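You operate a simulated robot arm through the tools that you are given. There is no shell and no other tool. Be economical: measure what you need, move in short steps, check, and stop when the job is done.

You are at the controls of a simulated two-armed robot. One attempt, no reset.

TASK
Carry the orange tray with both arms and set it on the top of the frame bench.

It is judged by the outcome, as a careful person would: the job done as asked, and still so three seconds after it is handed in. It fails if anything else is knocked over, pushed out of place, dropped, spilled or broken.

THE ROBOT
Two 7-joint arms with two-finger parallel grippers on one trunk, on a base that drives. Base frame: it is fixed to the floor where the robot stands at the start and does not move with it; the origin is under the middle of the robot, x ahead of it, y to its left, z up; the surface under the hand at the start is at about z = 840. Units: mm, degrees, N and s.
The left shoulder is at the start at [70, 163, 1195], the right one opposite. With the tool pointing down near the work surface each hand reaches from about 380 to 880 mm from the robot's upright axis, wherever it stands, measured 20 degrees to its own side. Places, roughly: top of the frame bench [4500, 300, 900]. Payload 3.43 kg a hand.
The TCP of each hand is the grasp point between the finger pads, 34 mm short of the fingertips. In the tool frame z runs along the fingers and y along their closing line. The gripper opens to 128 mm. The fingers are 24 mm wide and 12 mm thick; the gripper's body (48 by 130 mm) begins 96 mm behind the TCP.
Orientation is told as [roll, pitch, yaw] about the base's x, y, z axes, in that order, counted from this pose: with the fingers straight down and closing along the base's y, the tool's x points along the base's -x, its y along +y and its z along -z.

THE INTERFACE
- The arms move only by the tool move_arm. It takes "left_plan", "right_plan" or both (then of equal length, played together; a hand with none holds still); each is a list of rows, each a list of 7 numbers: the shift along the tool's x, y, z in mm, then the turn, a rotation vector about the tool's x, y, z in degrees, then the finger opening in mm, from 0 to 128. In form: [[dx, dy, dz, wx, wy, wz, grip], ...]. A call has 1 to 12 rows; each row is the pose to reach, as a shift and turn from the pose commanded when the call began, along the tool's axes at that moment. Each row takes 0.2 s and may step no farther than 50 mm and 8.6 degrees from the row before; otherwise, or with a gripper value out of range, the whole call is refused. A pose out of reach is approached as far as the arm can. The call stops where the force on the tool passes 40 N (or 10 N more than at its start, if that is more) or the arm is blocked; 0.2 s more then pass. The fingers move at their own pace (about 153 mm/s each) and stop on an object; they squeeze with about 42 N. The grip force told is the motor's: it shows also when the fingers shut on nothing. Time passes only in rows, and 0.2 s behind the last, so rows that repeat a pose let the fingers close. It gives the time, the measured TCP pose, the force on the tool (base axes), the opening and the grip force at its end, in the units of the frame above (readings bear some noise), with the torque about the TCP (base axes, N m) and any sound that the robot's microphone picked up.
- Cameras (640 x 400 px; columns grow to the right, rows downward): "scene" is now at [132.7, 22.4, 1417.5]; the picture's right is [0.24, -0.97, 0.00], its down [-0.63, -0.15, -0.76] and it looks along [0.74, 0.18, -0.65] (base axes); focal length 268 px, centre (320, 200). "left" rides on the left gripper at [76, 11, -160] in its tool frame; the picture's right is [-0.15, 0.99, 0.00], its down [-0.88, -0.13, -0.46] and it looks along [-0.45, -0.07, 0.89] (tool axes); focal length 234 px, centre (320, 200). "right" rides on the right gripper at [76, -11, -160] in its tool frame; the picture's right is [0.15, 0.99, 0.00], its down [-0.88, 0.13, -0.46] and it looks along [-0.45, 0.07, 0.89] (tool axes); focal length 234 px, centre (320, 200). There is no depth. A picture from a camera that has moved, and an enlarged one, comes with that camera's place and axes in the base frame and with its lens.
- get_image(camera): a new picture of that camera. The clock stands still meanwhile.
- lift_body(by): slides the trunk up (or, below 0, down) by that many mm; the arms and the scene camera ride with it, the base frame stays. It gives what a move gives, with no picture.
- roll_base(legs): drives the robot by 1 to 6 legs, each [ahead, left, turn to the left] in mm, mm and degrees, along the robot's own axes; the way and the turn of a leg run together, so that a leg with both is an arc; at most 1500 mm and 180 degrees a leg. The arms and the cameras ride along, it lands a little off, and it stops where it bumps. It gives what a move gives.
- pan_tilt(pan, tilt): turns the head with the scene camera to pan (to the left, within 86 degrees either way) and tilt (down, from -29 to 69), counted from straight ahead of the robot. It gives what a move gives.
- enlarge(camera, box): a new picture of the part [left, top, right, bottom] of that camera's present view, enlarged. The clock stands still meanwhile.
- hand_in(): hands the job in; it is judged then, once.

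Go step by step. Nothing tells you exact positions but the pictures and the camera data: compare them with the known pose of the tool, close in by small moves and look again before you grip or let go. The budget is 120 turns and 100 pictures, counting those below and the enlarged ones. Unless the task says otherwise, let go and move clear before handing in, and close with one line.

The tools are called after ">>>" as a command line: name --argument value ..., lists and objects as JSON in quotes. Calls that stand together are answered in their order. move_arm: Moves the arms, as the interface text tells. Its arguments: {"type":"object","properties":{"left_plan":{"type":"array","items":{"type":"array","items":{"type":"number"}}},"right_plan":{"type":"array","items":{"type":"array","items":{"type":"number"}}}},"required":[]} The other tools are called the same way: lift_body (by) slides the trunk up or down; roll_base (legs) drives the base; pan_tilt (pan, tilt) turns the head that bears the scene camera; get_image (camera) takes a picture; enlarge (camera, box) takes an enlarged picture of a part of a camera's view; hand_in () hands the job in.

At the start:

```text
t: 0.0
left_tool_pos: [447.8, 266.1, 1091.1]
left_tool_rot: [0.0, 0.0, 0.0]
left_ft_force: [-0.2, 0.2, -0.1]
left_wrist_torque: [-0.02, 0.02, -0.01]
left_grip_width: 127.9
left_gripper_force: 0.0
right_tool_pos: [510.7, -103.1, 1080.7]
right_tool_rot: [0.0, 0.0, 0.0]
right_ft_force: [0.2, -0.3, 0.3]
right_wrist_torque: [0.02, 0.02, 0.01]
right_grip_width: 128.0
right_gripper_force: 0.2
trunk travel left (down, up): [-675.0, 265.0]
robot x, y, heading: [-0.1, -2.2, -0.1]
head pan, tilt: [13.8, 40.2]
```

scene: 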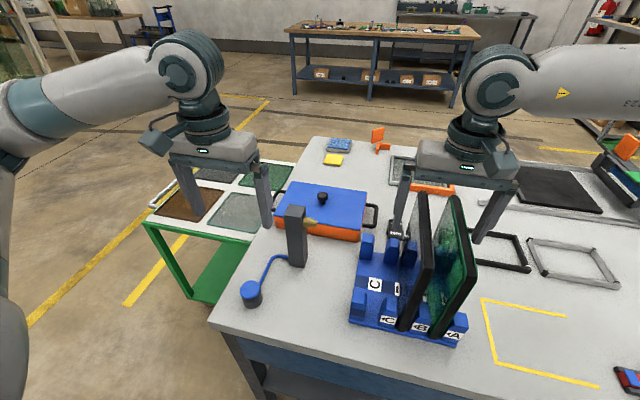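
right: 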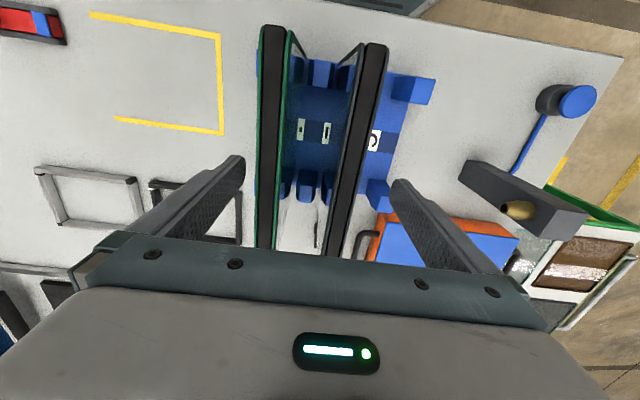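
left: 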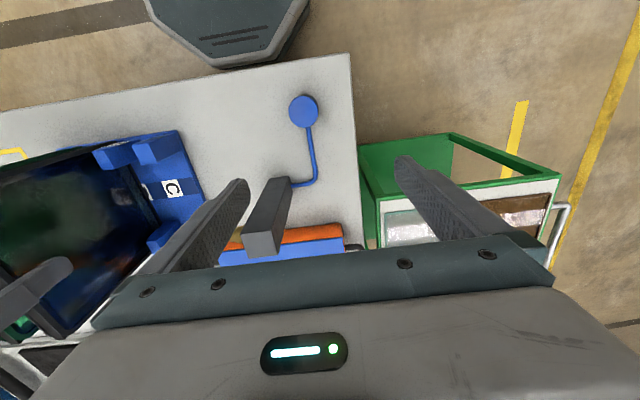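

I see a worktable with an orange container bearing a blue lid and dark handles, which may be the tray, plus benches farther off. I'll look closer first.

>>> enlarge --camera "scene" --box '[220, 120, 480, 280]'

>>> enlarge --camera "scene" --box '[260, 0, 580, 130]'

```text
2.46 times, centred on (350, 200) of scene
camera zoom: at [132.7, 22.4, 1417.5], right [0.24, -0.97, 0.0], down [-0.63, -0.15, -0.76], along [0.74, 0.18, -0.65], focal length 660 px, centre (246, 200)
```

zoom: 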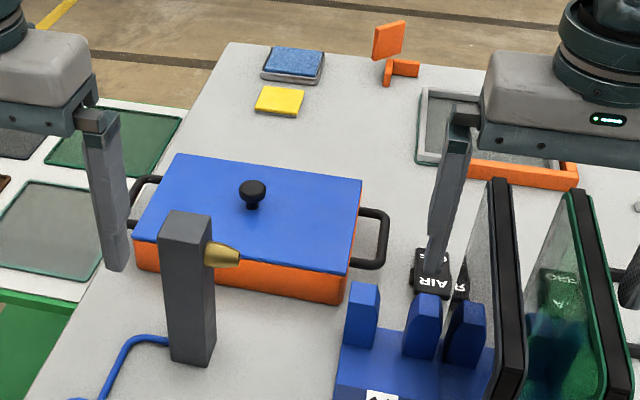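

```text
2.00 times, centred on (420, 65) of scene
camera zoom: at [132.7, 22.4, 1417.5], right [0.24, -0.97, 0.0], down [-0.63, -0.15, -0.76], along [0.74, 0.18, -0.65], focal length 536 px, centre (120, 470)
```

zoom: 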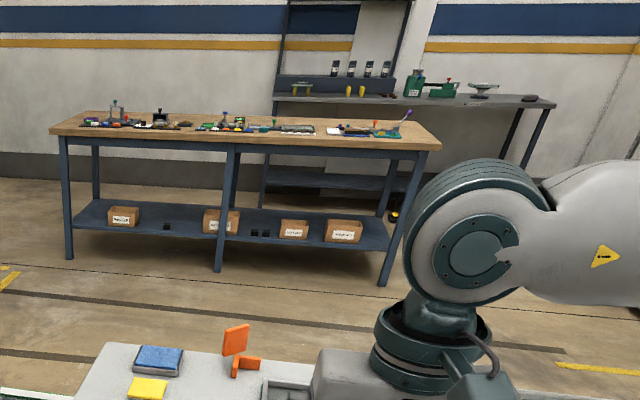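

The blue-lidded orange pan has two side handles, but there's another orange-edged thing by the right hand. I'll pan to view the whole table.

>>> pan_tilt --pan -20 --tilt 40

>>> get_image --camera "scene"

>>> pan_tilt --pan 5 --tilt 10

>>> get_image --camera "scene"

>>> enlarge --camera "scene" --box '[200, 140, 440, 290]'

```text
t: 1.0
left_tool_pos: [448.9, 266.8, 1090.2]
left_tool_rot: [0.0, 0.0, 0.0]
left_ft_force: [-0.3, 1.0, -0.3]
left_wrist_torque: [-0.01, -0.01, -0.03]
left_grip_width: 128.0
left_gripper_force: 0.1
right_tool_pos: [511.1, -103.5, 1079.3]
right_tool_rot: [0.0, 0.0, 0.0]
right_ft_force: [-0.6, -0.1, 0.9]
right_wrist_torque: [0.0, -0.02, -0.01]
right_grip_width: 128.0
right_gripper_force: 0.0
trunk travel left (down, up): [-675.0, 265.0]
robot x, y, heading: [1.5, -3.7, 0.1]
head pan, tilt: [-20.0, 40.0]
```

```text
94 pictures are left
camera scene: at [130.2, -26.9, 1417.7], right [-0.34, -0.94, 0.0], down [-0.6, 0.22, -0.77], along [0.72, -0.26, -0.64], focal length 268 px, centre (320, 200)
```

scene: 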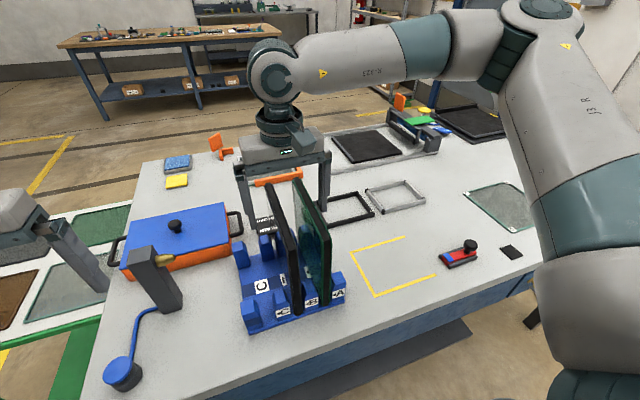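

```text
t: 1.9
left_tool_pos: [448.6, 267.6, 1090.8]
left_tool_rot: [0.0, 0.0, 0.1]
left_ft_force: [0.9, -0.1, -0.1]
left_wrist_torque: [0.0, 0.01, 0.01]
left_grip_width: 127.8
left_gripper_force: 0.0
right_tool_pos: [510.2, -102.3, 1080.0]
right_tool_rot: [-0.1, 0.1, 0.0]
right_ft_force: [0.0, -0.8, -0.5]
right_wrist_torque: [0.0, 0.0, -0.01]
right_grip_width: 128.1
right_gripper_force: 0.0
trunk travel left (down, up): [-675.0, 265.0]
robot x, y, heading: [-2.4, 1.1, 0.1]
head pan, tilt: [5.0, 10.0]
```

```text
93 pictures are left
camera scene: at [142.9, 10.1, 1465.3], right [0.09, -1.0, 0.0], down [-0.17, -0.02, -0.98], along [0.98, 0.09, -0.17], focal length 268 px, centre (320, 200)
```

scene: 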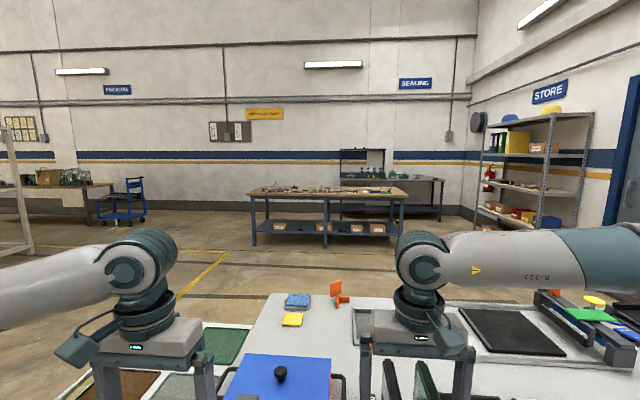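

```text
2.67 times, centred on (320, 215) of scene
camera zoom: at [142.9, 10.1, 1465.3], right [0.09, -1.0, 0.0], down [-0.17, -0.02, -0.98], along [0.98, 0.09, -0.17], focal length 715 px, centre (320, 160)
```

zoom: 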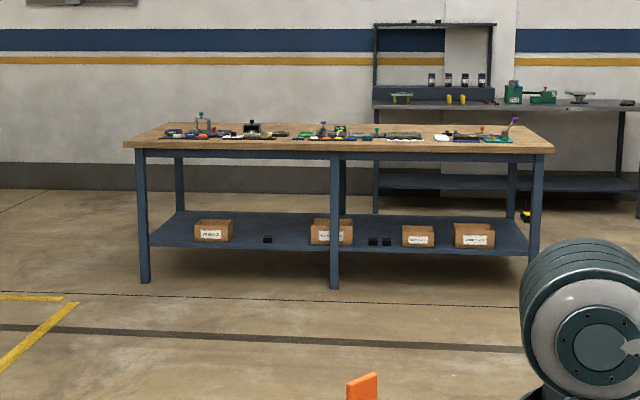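

The only orange tray candidate is the lidded pan, near [680, 143], handles at about y = 290 and y = 0. Bench is around x 4200–4850, y −950..1480. I raise the trunk so that the hands clear the glass rack, and then see better.

>>> lift_body --by 200

>>> move_arm --left_plan '[[-45, 5, 0, 0, 0, 0, 128], [-90, 10, 0, 0, 0, 0, 128], [-135, 15, 0, 0, 0, 0, 128], [-180, 18, 0, 0, 0, 0, 128], [-220, 20, 0, 0, 0, 0, 128]]' --right_plan '[[-35, 20, 0, 0, 0, 0, 128], [-70, 40, 0, 0, 0, 0, 128], [-105, 60, 0, 0, 0, 0, 128], [-140, 80, 0, 0, 0, 0, 128], [-170, 100, 0, 0, 0, 0, 128]]'

>>> pan_tilt --pan 5 --tilt 50

>>> get_image --camera "scene"

>>> get_image --camera "left"

>>> get_image --camera "right"

```text
t: 4.1
left_tool_pos: [448.1, 266.7, 1291.2]
left_tool_rot: [0.0, 0.0, 0.0]
left_ft_force: [0.6, -0.2, 0.1]
left_wrist_torque: [0.02, 0.02, 0.01]
left_grip_width: 128.0
left_gripper_force: 0.1
right_tool_pos: [511.4, -103.1, 1279.2]
right_tool_rot: [0.0, 0.0, -0.1]
right_ft_force: [0.8, -0.1, 0.7]
right_wrist_torque: [0.01, -0.01, 0.0]
right_grip_width: 127.9
right_gripper_force: 0.1
trunk travel left (down, up): [-875.0, 65.0]
robot x, y, heading: [-1.7, -1.3, -0.1]
head pan, tilt: [5.0, 10.0]
```

```text
t: 5.3
left_tool_pos: [671.4, 289.2, 1287.7]
left_tool_rot: [-0.2, 0.2, 0.0]
left_ft_force: [0.4, -0.3, -0.6]
left_wrist_torque: [-0.01, 0.02, 0.01]
left_grip_width: 128.0
left_gripper_force: 0.1
right_tool_pos: [685.0, -2.6, 1277.7]
right_tool_rot: [-0.1, 0.3, 0.0]
right_ft_force: [0.5, 0.2, 0.1]
right_wrist_torque: [-0.08, 0.07, 0.01]
right_grip_width: 128.1
right_gripper_force: 0.0
trunk travel left (down, up): [-875.0, 65.0]
robot x, y, heading: [-0.1, -2.8, 0.0]
head pan, tilt: [5.0, 10.0]
```

```text
t: 6.4
left_tool_pos: [668.1, 287.5, 1289.7]
left_tool_rot: [0.0, 0.0, 0.1]
left_ft_force: [0.2, 0.1, -1.6]
left_wrist_torque: [-0.03, -0.03, -0.02]
left_grip_width: 128.1
left_gripper_force: 0.0
right_tool_pos: [681.8, -4.7, 1279.8]
right_tool_rot: [0.0, 0.0, 0.0]
right_ft_force: [0.2, 0.5, -1.3]
right_wrist_torque: [0.02, 0.02, 0.02]
right_grip_width: 128.0
right_gripper_force: 0.0
trunk travel left (down, up): [-875.0, 65.0]
robot x, y, heading: [-0.0, 1.7, -0.0]
head pan, tilt: [5.0, 50.0]
```

```text
91 pictures are left
camera scene: at [127.5, 8.8, 1603.6], right [0.09, -1.0, 0.0], down [-0.76, -0.07, -0.64], along [0.64, 0.06, -0.77], focal length 268 px, centre (320, 200)
```

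scene: 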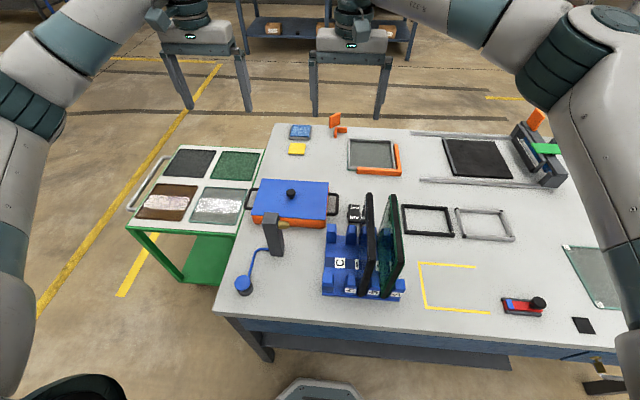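

```text
90 pictures are left
camera left: at [591.6, 299.4, 1449.9], right [0.15, 0.99, 0.0], down [0.88, -0.13, 0.46], along [0.45, -0.07, -0.89], focal length 234 px, centre (320, 200)
```

left: 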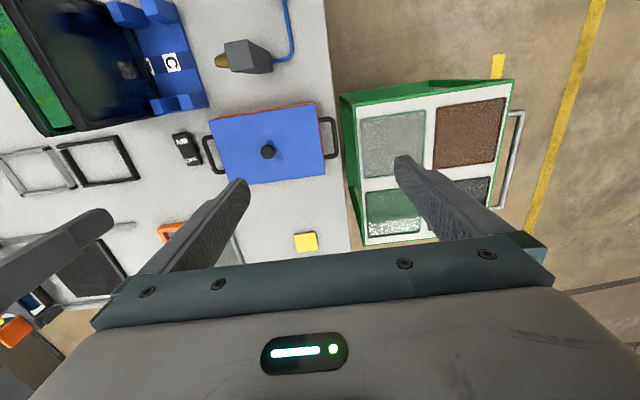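

```text
89 pictures are left
camera right: at [605.2, -15.2, 1438.3], right [-0.15, 0.99, 0.0], down [0.88, 0.13, 0.46], along [0.45, 0.07, -0.89], focal length 234 px, centre (320, 200)
```

right: 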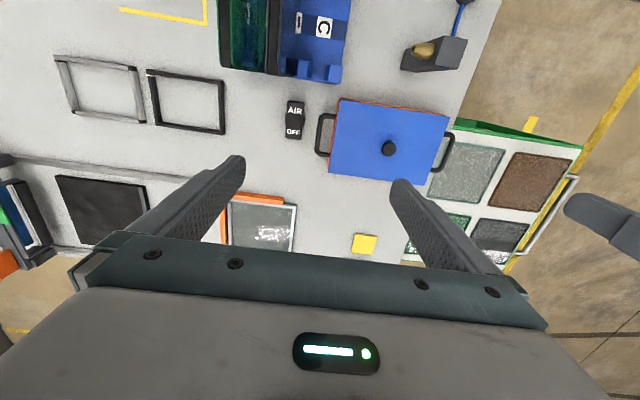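

The lidded orange box is the tray; its handles are loops on the left and right ends. I'll measure both in enlarged views.

>>> enlarge --camera "left" --box '[190, 80, 350, 200]'

>>> enlarge --camera "right" --box '[310, 80, 470, 200]'

>>> enlarge --camera "scene" --box '[220, 150, 380, 250]'

```text
3.33 times, centred on (270, 140) of left
camera zoom: at [591.6, 299.4, 1449.9], right [0.15, 0.99, 0.0], down [0.88, -0.13, 0.46], along [0.45, -0.07, -0.89], focal length 781 px, centre (487, 400)
```

zoom: 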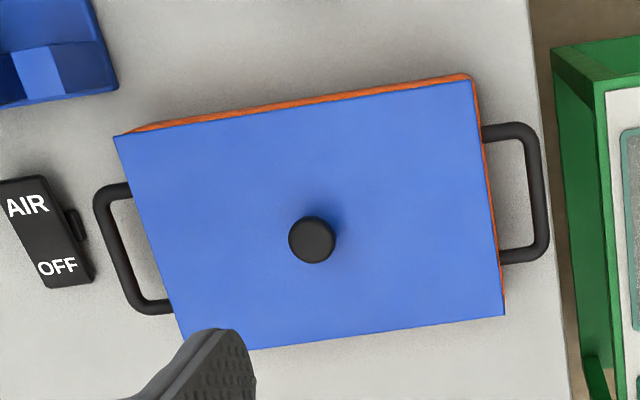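

```text
3.33 times, centred on (390, 140) of right
camera zoom: at [605.2, -15.2, 1438.3], right [-0.15, 0.99, 0.0], down [0.88, 0.13, 0.46], along [0.45, 0.07, -0.89], focal length 781 px, centre (87, 400)
```

zoom: 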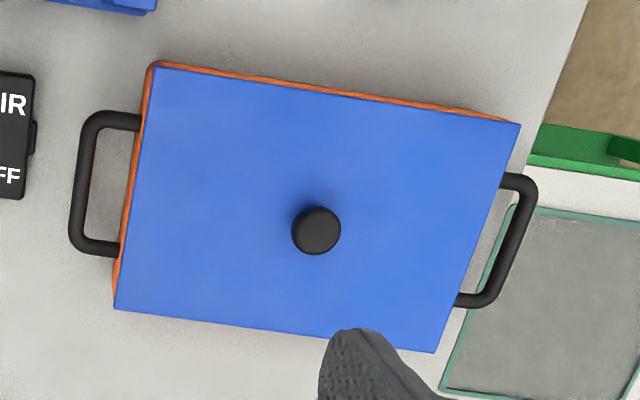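

```text
4.00 times, centred on (300, 200) of scene
camera zoom: at [127.5, 8.8, 1603.6], right [0.09, -1.0, 0.0], down [-0.76, -0.07, -0.64], along [0.64, 0.06, -0.77], focal length 1072 px, centre (400, 200)
```

zoom: 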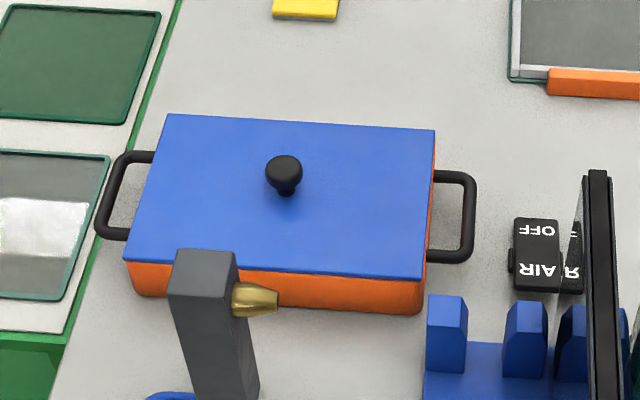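

Triangulation: left handle bar at about [715, 315, 887], right one at [718, 0, 882], bars running along x, loop gap about 28 mm. I align above both, narrow the fingers, and bring the trunk down.

>>> move_arm --left_plan '[[-24, 14, 0, 0, 0, 0, 60], [-48, 27, 0, 0, 0, 0, 28], [-48, 27, 0, 0, 0, 0, 28], [-48, 27, 0, 0, 0, 0, 28]]' --right_plan '[[-18, 2, 0, 0, 0, 0, 60], [-36, 5, 0, 0, 0, 0, 28], [-36, 5, 0, 0, 0, 0, 28], [-36, 5, 0, 0, 0, 0, 28]]'

>>> lift_body --by -230

>>> get_image --camera "left"

>>> get_image --camera "right"

>>> get_image --camera "scene"

```text
t: 7.4
left_tool_pos: [716.9, 314.2, 1290.7]
left_tool_rot: [0.0, 0.0, 0.0]
left_ft_force: [0.7, -1.6, 0.3]
left_wrist_torque: [0.0, 0.02, 0.03]
left_grip_width: 28.0
left_gripper_force: 0.0
right_tool_pos: [718.1, 1.3, 1280.0]
right_tool_rot: [0.0, 0.0, -0.1]
right_ft_force: [0.7, -0.5, -0.3]
right_wrist_torque: [-0.02, 0.02, 0.03]
right_grip_width: 27.9
right_gripper_force: 0.0
trunk travel left (down, up): [-875.0, 65.0]
robot x, y, heading: [-0.4, 1.5, -0.0]
head pan, tilt: [5.0, 50.0]
```

```text
t: 9.8
left_tool_pos: [717.0, 314.0, 1059.9]
left_tool_rot: [-0.1, 0.0, -0.1]
left_ft_force: [0.2, 1.2, 0.0]
left_wrist_torque: [0.0, -0.01, 0.03]
left_grip_width: 28.0
left_gripper_force: 0.0
right_tool_pos: [718.3, 0.4, 1049.3]
right_tool_rot: [0.0, 0.0, 0.0]
right_ft_force: [0.4, 0.8, -0.2]
right_wrist_torque: [-0.01, 0.01, -0.01]
right_grip_width: 27.9
right_gripper_force: 0.0
trunk travel left (down, up): [-645.0, 295.0]
robot x, y, heading: [-0.8, 2.5, -0.1]
head pan, tilt: [5.0, 50.0]
```

```text
85 pictures are left
camera left: at [640.3, 326.3, 1220.1], right [0.15, 0.99, 0.0], down [0.88, -0.13, 0.46], along [0.45, -0.07, -0.89], focal length 234 px, centre (320, 200)
```

left: 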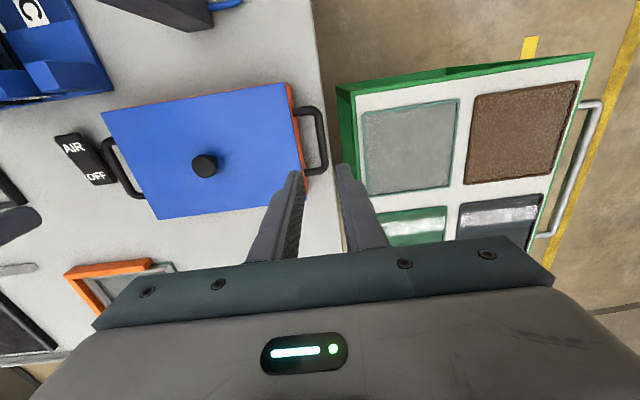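

```text
84 pictures are left
camera right: at [641.1, -9.8, 1208.3], right [-0.15, 0.99, 0.0], down [0.88, 0.13, 0.46], along [0.45, 0.07, -0.89], focal length 234 px, centre (320, 200)
```

right: 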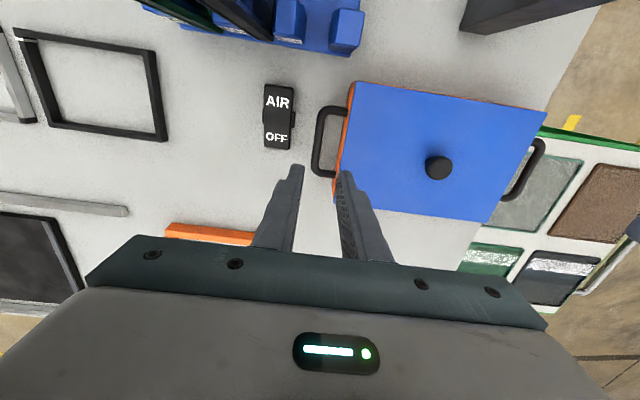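

```text
83 pictures are left
camera scene: at [126.9, 8.8, 1373.6], right [0.09, -1.0, 0.0], down [-0.76, -0.07, -0.64], along [0.64, 0.06, -0.77], focal length 268 px, centre (320, 200)
```

scene: 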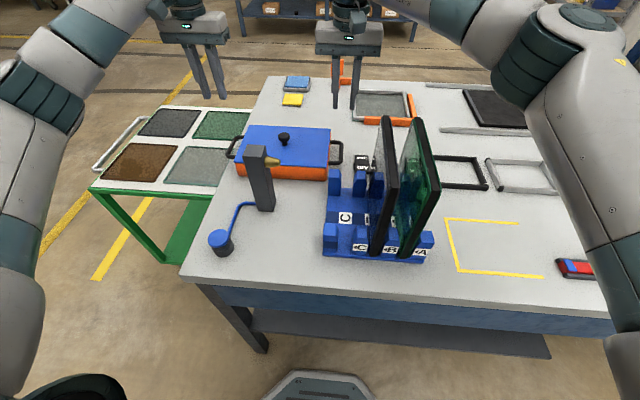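

Both refined estimates agree within a few mm (bars at x≈713; y≈314 and −2). I descend to just above the lid level and check.

>>> move_arm --left_plan '[[4, 0, 40, 0, 0, 0, 28], [4, 0, 80, 0, 0, 0, 28], [4, 0, 110, 0, 0, 0, 28]]' --right_plan '[[4, -2, 40, 0, 0, 0, 28], [4, -2, 80, 0, 0, 0, 28], [4, -2, 100, 0, 0, 0, 28]]'

>>> enlarge --camera "left" --box '[200, 60, 440, 210]'

>>> enlarge --camera "right" --box '[200, 60, 440, 210]'

>>> enlarge --camera "scene" --box '[210, 80, 370, 180]'

```text
t: 10.6
left_tool_pos: [712.8, 313.7, 949.3]
left_tool_rot: [-0.1, 0.0, 0.0]
left_ft_force: [-0.6, -0.5, -0.2]
left_wrist_torque: [-0.01, 0.01, -0.02]
left_grip_width: 27.8
left_gripper_force: 0.1
right_tool_pos: [714.5, -0.3, 950.2]
right_tool_rot: [0.0, 0.1, -0.1]
right_ft_force: [0.0, 1.0, 0.4]
right_wrist_torque: [-0.03, -0.02, -0.03]
right_grip_width: 27.8
right_gripper_force: 0.0
trunk travel left (down, up): [-645.0, 295.0]
robot x, y, heading: [0.1, -0.8, -0.0]
head pan, tilt: [5.0, 50.0]
```

```text
2.67 times, centred on (320, 135) of left
camera zoom: at [636.8, 325.2, 1108.9], right [0.15, 0.99, 0.0], down [0.88, -0.13, 0.46], along [0.45, -0.07, -0.89], focal length 624 px, centre (320, 373)
```

zoom: 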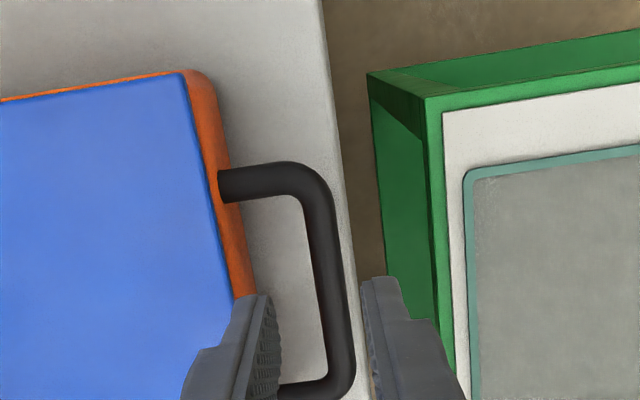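

```text
2.67 times, centred on (320, 135) of right
camera zoom: at [638.2, -12.3, 1108.3], right [-0.15, 0.99, 0.0], down [0.88, 0.13, 0.45], along [0.45, 0.07, -0.89], focal length 624 px, centre (320, 373)
```

zoom: 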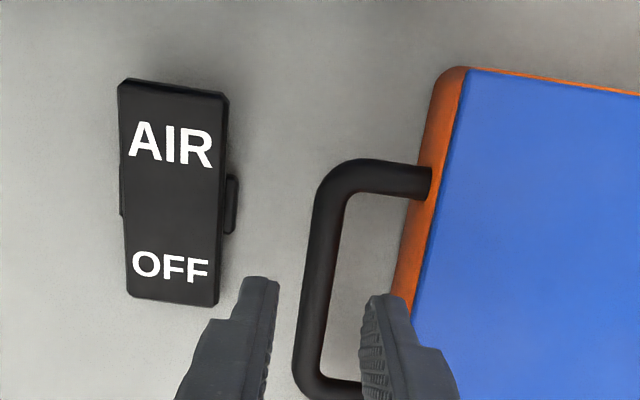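

```text
4.00 times, centred on (290, 130) of scene
camera zoom: at [127.6, 9.1, 1373.6], right [0.09, -1.0, 0.0], down [-0.76, -0.07, -0.64], along [0.64, 0.06, -0.77], focal length 1072 px, centre (440, 480)
```

zoom: 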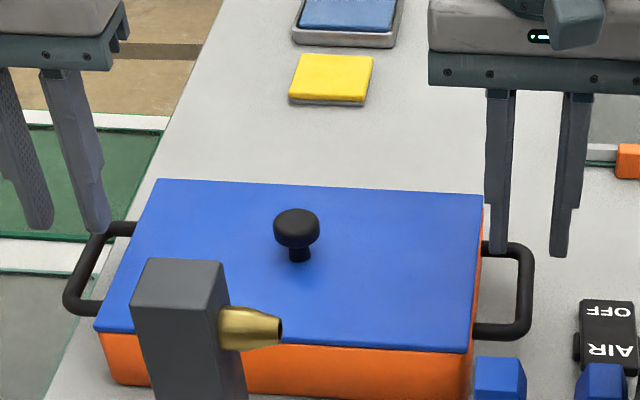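

Bars sit at y≈316 and y≈−3, the tray walls at about 287 and 26. I tune the hands' y, narrow to 24 mm and descend in small steps.

>>> move_arm --left_plan '[[0, 2, 0, 0, 0, 0, 24], [0, 2, 10, 0, 0, 0, 24], [0, 2, 20, 0, 0, 0, 24], [0, 2, 25, 0, 0, 0, 24]]' --right_plan '[[0, -3, 0, 0, 0, 0, 24], [0, -3, 10, 0, 0, 0, 24], [0, -3, 20, 0, 0, 0, 24], [0, -3, 25, 0, 0, 0, 24]]'

>>> enlarge --camera "left" --box '[240, 90, 400, 210]'

>>> enlarge --camera "right" --box '[240, 90, 400, 210]'

>>> enlarge --camera "scene" --box '[210, 80, 370, 180]'

```text
t: 11.6
left_tool_pos: [711.7, 315.8, 924.2]
left_tool_rot: [0.0, -0.1, 0.0]
left_ft_force: [0.1, -0.6, 0.0]
left_wrist_torque: [-0.01, -0.02, 0.0]
left_grip_width: 24.0
left_gripper_force: 0.1
right_tool_pos: [714.1, -3.9, 924.4]
right_tool_rot: [-0.1, 0.0, 0.0]
right_ft_force: [0.7, 0.8, 0.6]
right_wrist_torque: [-0.03, 0.04, 0.0]
right_grip_width: 24.3
right_gripper_force: 0.2
trunk travel left (down, up): [-645.0, 295.0]
robot x, y, heading: [-0.1, -1.3, -0.2]
head pan, tilt: [5.0, 50.0]
```

```text
3.33 times, centred on (320, 150) of left
camera zoom: at [636.7, 328.0, 1084.2], right [0.15, 0.99, 0.0], down [0.88, -0.13, 0.46], along [0.45, -0.07, -0.89], focal length 781 px, centre (320, 367)
```

zoom: 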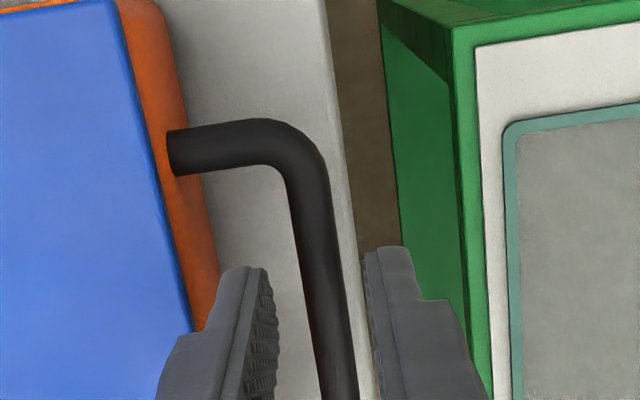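

```text
3.33 times, centred on (320, 150) of right
camera zoom: at [637.9, -14.7, 1083.4], right [-0.15, 0.99, 0.0], down [0.88, 0.13, 0.46], along [0.45, 0.07, -0.89], focal length 781 px, centre (320, 367)
```

zoom: 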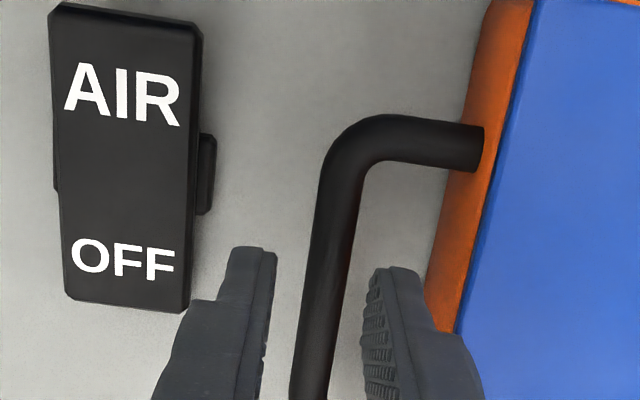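

```text
4.00 times, centred on (290, 130) of scene
camera zoom: at [127.2, 8.8, 1373.6], right [0.09, -1.0, 0.0], down [-0.76, -0.07, -0.64], along [0.64, 0.06, -0.77], focal length 1072 px, centre (440, 480)
```

zoom: 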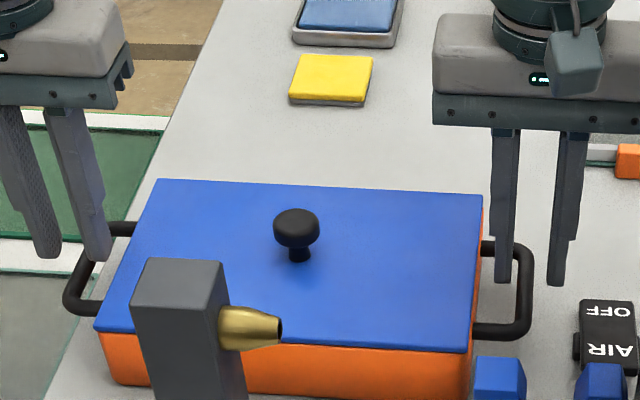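

Fingers straddle the bars but the inner ones are close to the wall; I narrow to 20 mm and go down further.

>>> move_arm --left_plan '[[0, 0, 0, 0, 0, 0, 20], [0, 0, 8, 0, 0, 0, 20], [0, 0, 16, 0, 0, 0, 20], [0, 0, 24, 0, 0, 0, 20], [0, 0, 32, 0, 0, 0, 20]]' --right_plan '[[0, 0, 0, 0, 0, 0, 20], [0, 0, 8, 0, 0, 0, 20], [0, 0, 16, 0, 0, 0, 20], [0, 0, 24, 0, 0, 0, 20], [0, 0, 32, 0, 0, 0, 20]]'

>>> enlarge --camera "left" --box '[240, 90, 400, 210]'

>>> enlarge --camera "right" --box '[240, 90, 400, 210]'

>>> enlarge --camera "scene" --box '[210, 80, 370, 180]'

```text
t: 12.8
left_tool_pos: [712.7, 316.8, 894.6]
left_tool_rot: [0.0, -0.1, 0.0]
left_ft_force: [0.2, -0.3, -0.5]
left_wrist_torque: [-0.01, -0.01, 0.02]
left_grip_width: 20.2
left_gripper_force: 0.1
right_tool_pos: [714.1, -4.1, 891.8]
right_tool_rot: [0.0, 0.0, -0.1]
right_ft_force: [0.3, 0.0, -0.3]
right_wrist_torque: [0.02, 0.05, 0.0]
right_grip_width: 19.9
right_gripper_force: 0.0
trunk travel left (down, up): [-645.0, 295.0]
robot x, y, heading: [1.1, -2.1, 0.0]
head pan, tilt: [5.0, 50.0]
```

```text
3.33 times, centred on (320, 150) of left
camera zoom: at [636.6, 328.3, 1052.5], right [0.15, 0.99, 0.0], down [0.88, -0.13, 0.46], along [0.45, -0.07, -0.89], focal length 781 px, centre (320, 367)
```

zoom: 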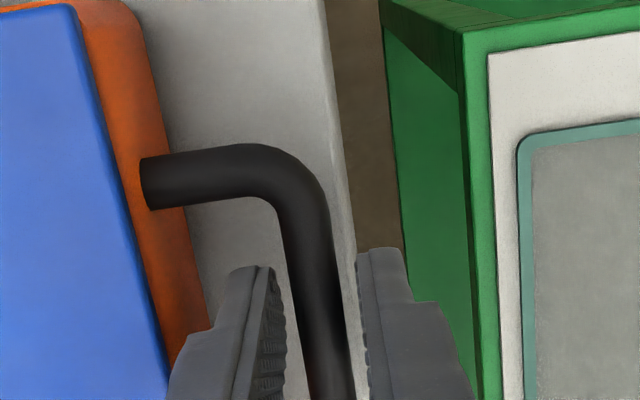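

```text
3.33 times, centred on (320, 150) of right
camera zoom: at [637.7, -14.6, 1050.9], right [-0.15, 0.99, 0.0], down [0.88, 0.13, 0.46], along [0.45, 0.07, -0.89], focal length 781 px, centre (320, 367)
```

zoom: 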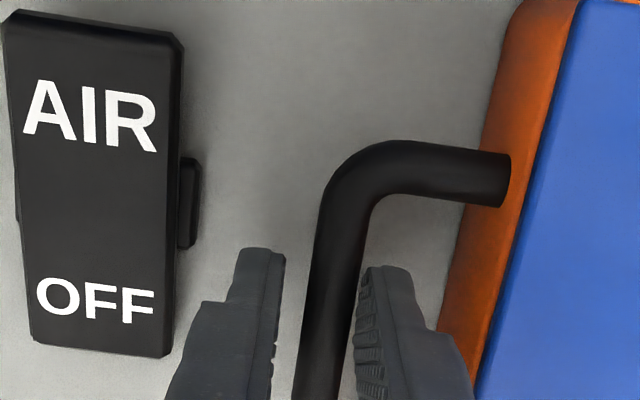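

```text
4.00 times, centred on (290, 130) of scene
camera zoom: at [127.3, 8.9, 1373.5], right [0.09, -1.0, 0.0], down [-0.76, -0.07, -0.64], along [0.64, 0.06, -0.77], focal length 1072 px, centre (440, 480)
```

zoom: 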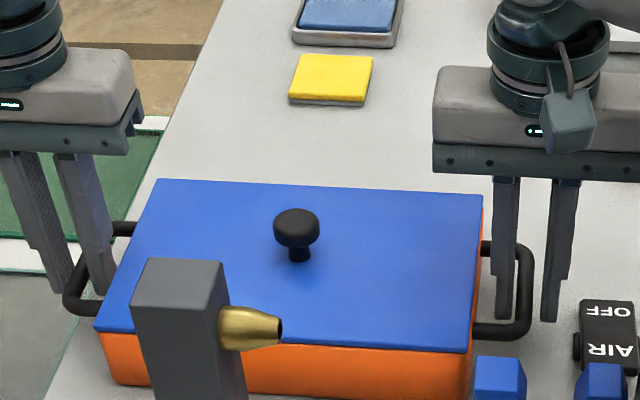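

Bars are between the pads on both sides. I lower 5 mm more and close.

>>> move_arm --left_plan '[[0, 0, 6, 0, 0, 0, 20], [0, 0, 6, 0, 0, 0, 10], [0, 0, 6, 0, 0, 0, 0], [0, 0, 6, 0, 0, 0, 0]]' --right_plan '[[0, 0, 5, 0, 0, 0, 20], [0, 0, 5, 0, 0, 0, 10], [0, 0, 5, 0, 0, 0, 0], [0, 0, 5, 0, 0, 0, 0]]'

```text
t: 13.8
left_tool_pos: [712.9, 313.8, 888.3]
left_tool_rot: [-0.2, -0.2, -0.2]
left_ft_force: [0.5, -14.5, 2.6]
left_wrist_torque: [-0.2, -0.06, -0.69]
left_grip_width: 11.3
left_gripper_force: 42.4
right_tool_pos: [714.4, -2.6, 888.7]
right_tool_rot: [0.2, 0.0, 0.1]
right_ft_force: [1.9, 16.3, 2.7]
right_wrist_torque: [0.21, -0.31, 0.68]
right_grip_width: 11.5
right_gripper_force: 42.1
trunk travel left (down, up): [-645.0, 295.0]
robot x, y, heading: [-1.7, 1.9, -0.1]
head pan, tilt: [5.0, 50.0]
```

Both handles are held (11 mm). I relieve the outward pull and lift a little with the trunk to keep it level.

>>> move_arm --left_plan '[[0, -2.5, 0, 0, 0, 0, 0], [0, -2.5, 0, 0, 0, 0, 0]]' --right_plan '[[0, 1.5, 0, 0, 0, 0, 0], [0, 1.5, 0, 0, 0, 0, 0]]'

>>> lift_body --by 30

>>> get_image --camera "scene"

```text
t: 14.4
left_tool_pos: [712.4, 314.0, 889.7]
left_tool_rot: [0.0, 0.0, 0.0]
left_ft_force: [1.0, -6.9, 3.5]
left_wrist_torque: [-0.08, -0.48, -0.7]
left_grip_width: 11.4
left_gripper_force: 41.9
right_tool_pos: [713.3, -1.6, 887.8]
right_tool_rot: [0.0, 0.0, -0.1]
right_ft_force: [0.2, 9.6, 3.6]
right_wrist_torque: [0.11, -0.29, 0.9]
right_grip_width: 11.6
right_gripper_force: 42.0
trunk travel left (down, up): [-645.0, 295.0]
robot x, y, heading: [-0.7, 3.0, 0.1]
head pan, tilt: [5.0, 50.0]
```

```text
t: 15.2
left_tool_pos: [713.7, 313.3, 915.8]
left_tool_rot: [0.0, 0.0, 0.1]
left_ft_force: [1.5, -4.4, -3.1]
left_wrist_torque: [-0.03, -0.13, -0.69]
left_grip_width: 11.5
left_gripper_force: 42.0
right_tool_pos: [715.2, -2.6, 916.9]
right_tool_rot: [-0.1, 0.2, -0.2]
right_ft_force: [0.2, 4.8, -2.6]
right_wrist_torque: [0.04, 0.17, 0.92]
right_grip_width: 11.3
right_gripper_force: 42.1
trunk travel left (down, up): [-675.0, 265.0]
robot x, y, heading: [2.0, -0.7, 0.2]
head pan, tilt: [5.0, 50.0]
```

```text
73 pictures are left
camera scene: at [128.7, 9.1, 1403.3], right [0.09, -1.0, 0.0], down [-0.76, -0.07, -0.64], along [0.64, 0.06, -0.77], focal length 268 px, centre (320, 200)
```

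scene: 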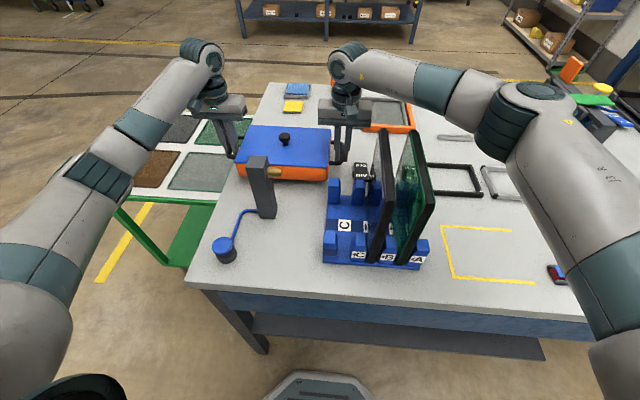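

The tray rides level and is light. I raise it well clear of the torch and glass rack, then look to the left for the driving route.

>>> lift_body --by 250

>>> get_image --camera "scene"

>>> pan_tilt --pan 65 --tilt 40

>>> get_image --camera "scene"

>>> pan_tilt --pan 35 --tilt 20

>>> get_image --camera "scene"

```text
t: 17.7
left_tool_pos: [713.8, 313.8, 1166.3]
left_tool_rot: [0.0, 0.0, 0.0]
left_ft_force: [-0.5, 6.6, -2.7]
left_wrist_torque: [0.11, 0.03, -0.68]
left_grip_width: 11.5
left_gripper_force: 41.9
right_tool_pos: [714.1, -3.0, 1166.7]
right_tool_rot: [0.0, 0.1, -0.1]
right_ft_force: [-0.4, -6.7, -2.2]
right_wrist_torque: [-0.09, 0.05, 0.83]
right_grip_width: 11.5
right_gripper_force: 42.0
trunk travel left (down, up): [-925.0, 15.0]
robot x, y, heading: [3.5, -0.4, 0.0]
head pan, tilt: [5.0, 50.0]
```

```text
72 pictures are left
camera scene: at [128.1, 9.0, 1653.4], right [0.09, -1.0, 0.0], down [-0.76, -0.07, -0.64], along [0.64, 0.06, -0.77], focal length 268 px, centre (320, 200)
```

scene: 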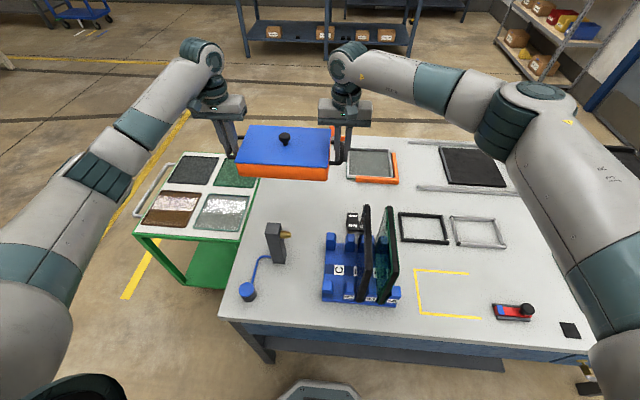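

```text
t: 19.0
left_tool_pos: [714.2, 313.7, 1166.5]
left_tool_rot: [0.1, 0.1, 0.0]
left_ft_force: [0.7, 11.2, -3.0]
left_wrist_torque: [0.14, -0.01, -0.66]
left_grip_width: 11.3
left_gripper_force: 41.8
right_tool_pos: [715.7, -2.7, 1165.7]
right_tool_rot: [0.0, 0.0, 0.0]
right_ft_force: [-0.7, -11.7, -1.6]
right_wrist_torque: [-0.13, 0.06, 0.87]
right_grip_width: 11.3
right_gripper_force: 42.2
trunk travel left (down, up): [-925.0, 15.0]
robot x, y, heading: [1.4, 4.1, 0.2]
head pan, tilt: [65.0, 40.0]
```

```text
71 pictures are left
camera scene: at [87.3, 79.3, 1667.6], right [0.91, -0.42, 0.0], down [-0.27, -0.58, -0.77], along [0.32, 0.69, -0.64], focal length 268 px, centre (320, 200)
```

scene: 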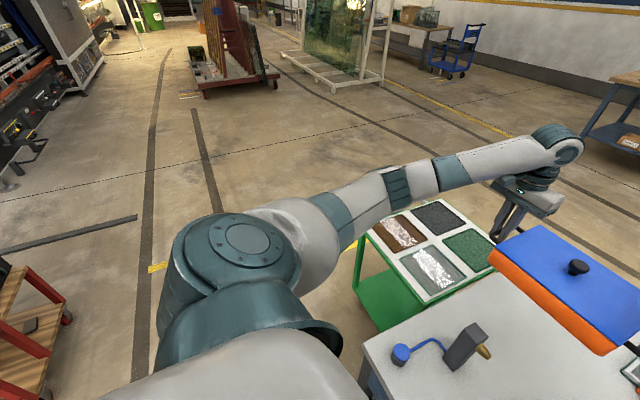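

```text
t: 20.0
left_tool_pos: [713.5, 314.5, 1166.5]
left_tool_rot: [-0.1, 0.1, 0.0]
left_ft_force: [0.6, 12.1, -2.6]
left_wrist_torque: [0.14, 0.03, -0.71]
left_grip_width: 11.2
left_gripper_force: 41.7
right_tool_pos: [715.6, -2.6, 1166.7]
right_tool_rot: [0.1, 0.0, 0.0]
right_ft_force: [-0.5, -12.7, -3.0]
right_wrist_torque: [-0.14, 0.03, 0.87]
right_grip_width: 11.5
right_gripper_force: 41.9
trunk travel left (down, up): [-925.0, 15.0]
robot x, y, heading: [0.9, 0.5, 0.2]
head pan, tilt: [35.0, 20.0]
```

```text
70 pictures are left
camera scene: at [127.4, 55.8, 1699.0], right [0.57, -0.82, 0.0], down [-0.28, -0.2, -0.94], along [0.77, 0.54, -0.34], focal length 268 px, centre (320, 200)
```

scene: 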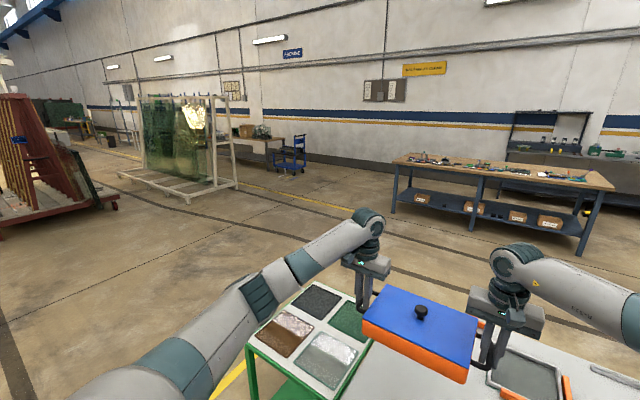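

The route left is open: past the cart, then ahead to the bench. I relieve the slight squeeze and drive left 1450 mm with the tray held high.

>>> move_arm --left_plan '[[0, 1.5, 0, 0, 0, 0, 0], [0, 1.5, 0, 0, 0, 0, 0]]' --right_plan '[[0, -1.5, 0, 0, 0, 0, 0], [0, -1.5, 0, 0, 0, 0, 0]]'

>>> roll_base --legs '[[-60, 0, 0], [0, 750, 0], [0, 750, 0]]'

>>> pan_tilt --pan -15 --tilt 40

>>> get_image --camera "scene"

```text
t: 20.6
left_tool_pos: [713.5, 313.6, 1167.0]
left_tool_rot: [-0.1, 0.0, 0.0]
left_ft_force: [0.1, 2.7, -2.2]
left_wrist_torque: [0.03, 0.08, -0.68]
left_grip_width: 11.0
left_gripper_force: 41.8
right_tool_pos: [713.8, -1.6, 1166.7]
right_tool_rot: [0.2, 0.0, 0.0]
right_ft_force: [-0.4, -2.8, -2.0]
right_wrist_torque: [0.0, -0.03, 0.67]
right_grip_width: 11.6
right_gripper_force: 42.1
trunk travel left (down, up): [-925.0, 15.0]
robot x, y, heading: [4.0, 0.2, 0.3]
head pan, tilt: [35.0, 20.0]
```

```text
t: 28.8
left_tool_pos: [661.2, 1799.2, 1167.7]
left_tool_rot: [-0.1, 0.2, -0.1]
left_ft_force: [0.2, -27.5, -2.3]
left_wrist_torque: [-0.34, 0.02, -0.65]
left_grip_width: 11.3
left_gripper_force: 42.0
right_tool_pos: [661.5, 1483.3, 1166.2]
right_tool_rot: [0.1, 0.0, -0.2]
right_ft_force: [-1.3, 26.8, -2.1]
right_wrist_torque: [0.3, -0.02, 0.79]
right_grip_width: 11.6
right_gripper_force: 41.9
trunk travel left (down, up): [-925.0, 15.0]
robot x, y, heading: [-52.2, 1488.8, -0.4]
head pan, tilt: [35.0, 20.0]
```

```text
t: 30.0
left_tool_pos: [660.7, 1799.5, 1167.3]
left_tool_rot: [0.0, 0.1, -0.2]
left_ft_force: [0.9, 0.2, -2.3]
left_wrist_torque: [0.01, 0.01, -0.64]
left_grip_width: 11.6
left_gripper_force: 42.2
right_tool_pos: [661.8, 1483.3, 1167.2]
right_tool_rot: [0.1, -0.1, 0.0]
right_ft_force: [-0.6, 0.2, -2.6]
right_wrist_torque: [0.05, 0.03, 0.74]
right_grip_width: 11.5
right_gripper_force: 42.1
trunk travel left (down, up): [-925.0, 15.0]
robot x, y, heading: [-50.9, 1485.5, -0.2]
head pan, tilt: [-15.0, 40.0]
```

```text
69 pictures are left
camera scene: at [80.7, 1466.7, 1667.7], right [-0.26, -0.97, 0.0], down [-0.62, 0.17, -0.77], along [0.74, -0.2, -0.64], focal length 268 px, centre (320, 200)
```

scene: 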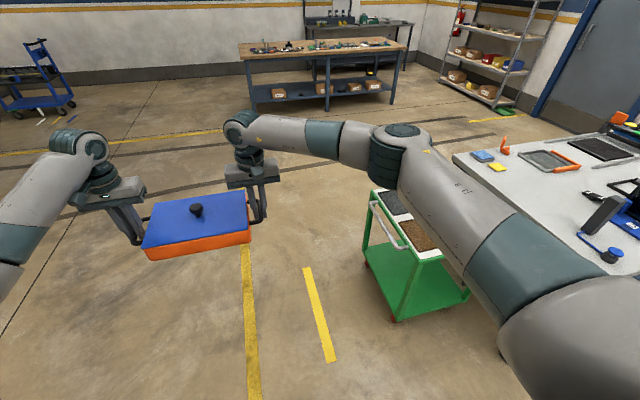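

Cart's left edge is around y≈925; I shift 150 mm more left for margin and drive ahead in two legs, then look at the bench.

>>> roll_base --legs '[[0, 150, 0], [1200, 0, 0], [1200, 0, 0]]'

>>> pan_tilt --pan -30 --tilt 25

>>> get_image --camera "scene"

```text
t: 42.7
left_tool_pos: [3050.2, 1986.2, 1167.7]
left_tool_rot: [-0.1, 0.0, 0.8]
left_ft_force: [1.1, -2.7, -3.5]
left_wrist_torque: [-0.02, -0.01, -0.64]
left_grip_width: 11.6
left_gripper_force: 41.1
right_tool_pos: [3057.3, 1669.0, 1166.3]
right_tool_rot: [0.1, 0.0, 1.0]
right_ft_force: [0.0, 1.4, -1.5]
right_wrist_torque: [0.02, 0.03, 0.77]
right_grip_width: 11.3
right_gripper_force: 41.9
trunk travel left (down, up): [-925.0, 15.0]
robot x, y, heading: [2342.4, 1661.6, 1.1]
head pan, tilt: [-15.0, 40.0]
```

```text
t: 43.5
left_tool_pos: [3052.1, 1985.7, 1166.7]
left_tool_rot: [-0.2, 0.1, 0.8]
left_ft_force: [0.7, 0.5, -3.0]
left_wrist_torque: [0.03, 0.02, -0.63]
left_grip_width: 11.5
left_gripper_force: 41.6
right_tool_pos: [3057.9, 1669.5, 1165.8]
right_tool_rot: [0.1, 0.0, 1.0]
right_ft_force: [0.0, -0.8, -3.4]
right_wrist_torque: [0.0, 0.04, 0.8]
right_grip_width: 11.4
right_gripper_force: 42.4
trunk travel left (down, up): [-925.0, 15.0]
robot x, y, heading: [2345.1, 1660.2, 1.0]
head pan, tilt: [-30.0, 25.0]
```

```text
68 pictures are left
camera scene: at [2475.6, 1618.8, 1690.9], right [-0.48, -0.87, 0.0], down [-0.37, 0.21, -0.91], along [0.79, -0.44, -0.42], focal length 268 px, centre (320, 200)
```

scene: 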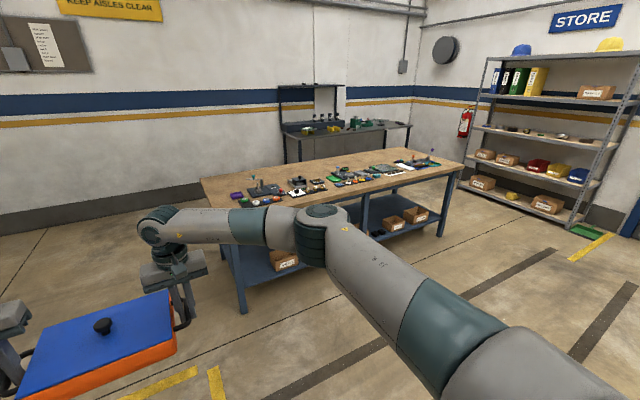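

The way is clear. I drive right about 1250 mm, squaring up, to face the bench, and view its top.

>>> roll_base --legs '[[0, -600, -1], [0, -650, 0]]'

>>> pan_tilt --pan 0 --tilt 25

>>> get_image --camera "scene"

>>> enlarge --camera "scene" --box '[100, 100, 500, 300]'

```text
t: 50.1
left_tool_pos: [3062.3, 734.3, 1165.8]
left_tool_rot: [-0.2, 0.2, 0.1]
left_ft_force: [0.0, -0.2, -3.3]
left_wrist_torque: [0.02, -0.02, -0.66]
left_grip_width: 11.4
left_gripper_force: 42.3
right_tool_pos: [3064.6, 418.7, 1167.8]
right_tool_rot: [-0.1, 0.1, 0.3]
right_ft_force: [-0.9, -0.7, -2.5]
right_wrist_torque: [0.0, 0.09, 0.74]
right_grip_width: 11.4
right_gripper_force: 41.8
trunk travel left (down, up): [-925.0, 15.0]
robot x, y, heading: [2348.3, 418.0, 0.2]
head pan, tilt: [-30.0, 25.0]
```

```text
t: 51.0
left_tool_pos: [3061.2, 732.9, 1166.7]
left_tool_rot: [0.0, 0.1, 0.1]
left_ft_force: [0.6, 0.7, -3.5]
left_wrist_torque: [-0.02, 0.0, -0.66]
left_grip_width: 11.5
left_gripper_force: 41.8
right_tool_pos: [3064.6, 416.6, 1167.9]
right_tool_rot: [0.1, 0.0, 0.3]
right_ft_force: [-0.5, -0.3, -3.2]
right_wrist_torque: [-0.02, 0.01, 0.72]
right_grip_width: 11.5
right_gripper_force: 42.5
trunk travel left (down, up): [-925.0, 15.0]
robot x, y, heading: [2348.0, 417.0, 0.2]
head pan, tilt: [0.0, 25.0]
```

```text
67 pictures are left
camera scene: at [2493.1, 418.9, 1691.0], right [0.0, -1.0, 0.0], down [-0.42, 0.0, -0.91], along [0.91, 0.0, -0.42], focal length 268 px, centre (320, 200)
```

scene: 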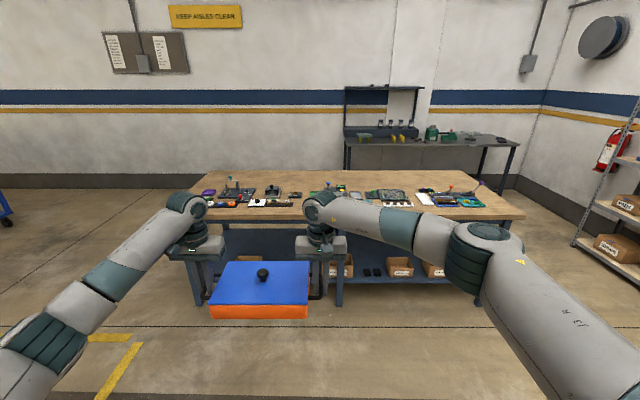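

```text
1.60 times, centred on (300, 200) of scene
camera zoom: at [2493.1, 418.9, 1691.0], right [0.0, -1.0, 0.0], down [-0.42, 0.0, -0.91], along [0.91, 0.0, -0.42], focal length 429 px, centre (352, 200)
```

zoom: 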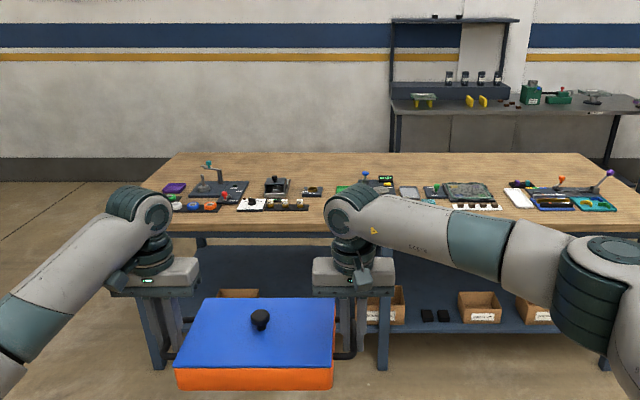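

The bench top spans about x 4000–4850, with fixtures along a front-middle band and clear wood behind. I approach 700 mm for a better view of the free area.

>>> roll_base --legs '[[700, 0, 0]]'

>>> pan_tilt --pan 0 --tilt 38

>>> get_image --camera "scene"

>>> get_image --camera "left"

>>> get_image --camera "right"

```text
t: 54.8
left_tool_pos: [3750.9, 740.3, 1167.6]
left_tool_rot: [-0.1, 0.0, 0.3]
left_ft_force: [-0.1, 0.7, -2.9]
left_wrist_torque: [0.02, 0.0, -0.65]
left_grip_width: 11.6
left_gripper_force: 41.8
right_tool_pos: [3755.0, 425.5, 1167.5]
right_tool_rot: [0.1, 0.0, 0.6]
right_ft_force: [-0.7, 0.1, -2.4]
right_wrist_torque: [-0.02, 0.01, 0.72]
right_grip_width: 11.4
right_gripper_force: 42.1
trunk travel left (down, up): [-925.0, 15.0]
robot x, y, heading: [3040.6, 420.4, 0.3]
head pan, tilt: [0.0, 25.0]
```

```text
t: 55.6
left_tool_pos: [3752.3, 739.7, 1166.7]
left_tool_rot: [-0.1, 0.1, 0.4]
left_ft_force: [0.0, 0.9, -2.8]
left_wrist_torque: [0.04, -0.04, -0.61]
left_grip_width: 11.4
left_gripper_force: 42.0
right_tool_pos: [3755.6, 424.1, 1166.4]
right_tool_rot: [0.1, 0.0, 0.4]
right_ft_force: [0.3, -0.7, -2.3]
right_wrist_torque: [0.04, 0.04, 0.75]
right_grip_width: 11.5
right_gripper_force: 42.0
trunk travel left (down, up): [-925.0, 15.0]
robot x, y, heading: [3039.5, 421.2, 0.5]
head pan, tilt: [0.0, 38.0]
```

```text
65 pictures are left
camera scene: at [3179.3, 423.8, 1670.6], right [0.01, -1.0, 0.0], down [-0.62, -0.01, -0.79], along [0.79, 0.01, -0.62], focal length 268 px, centre (320, 200)
```

scene: 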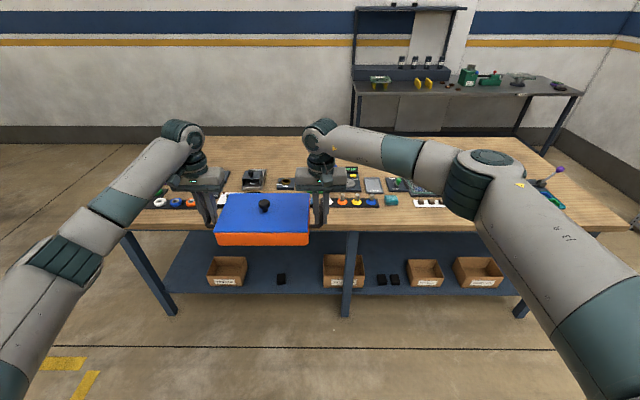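

```text
64 pictures are left
camera left: at [3676.1, 751.9, 1326.1], right [0.14, 0.99, 0.0], down [0.88, -0.12, 0.45], along [0.45, -0.07, -0.89], focal length 234 px, centre (320, 200)
```

left: 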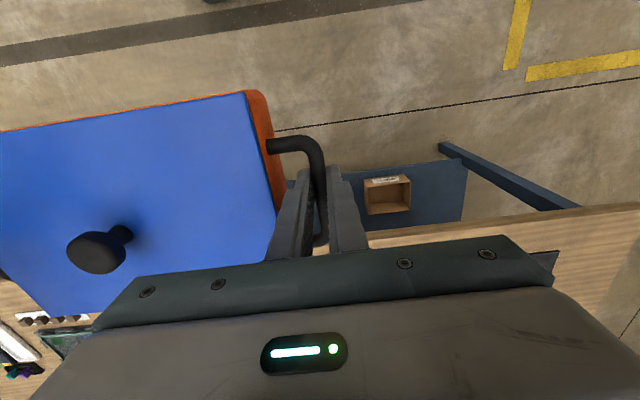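

```text
63 pictures are left
camera right: at [3679.5, 411.6, 1325.4], right [-0.16, 0.99, 0.0], down [0.88, 0.14, 0.46], along [0.45, 0.07, -0.89], focal length 234 px, centre (320, 200)
```

right: 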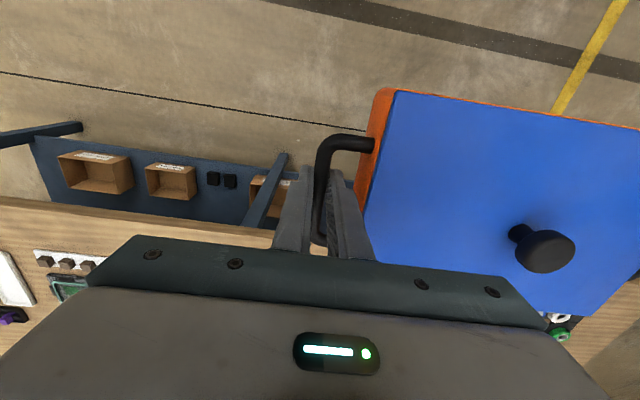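

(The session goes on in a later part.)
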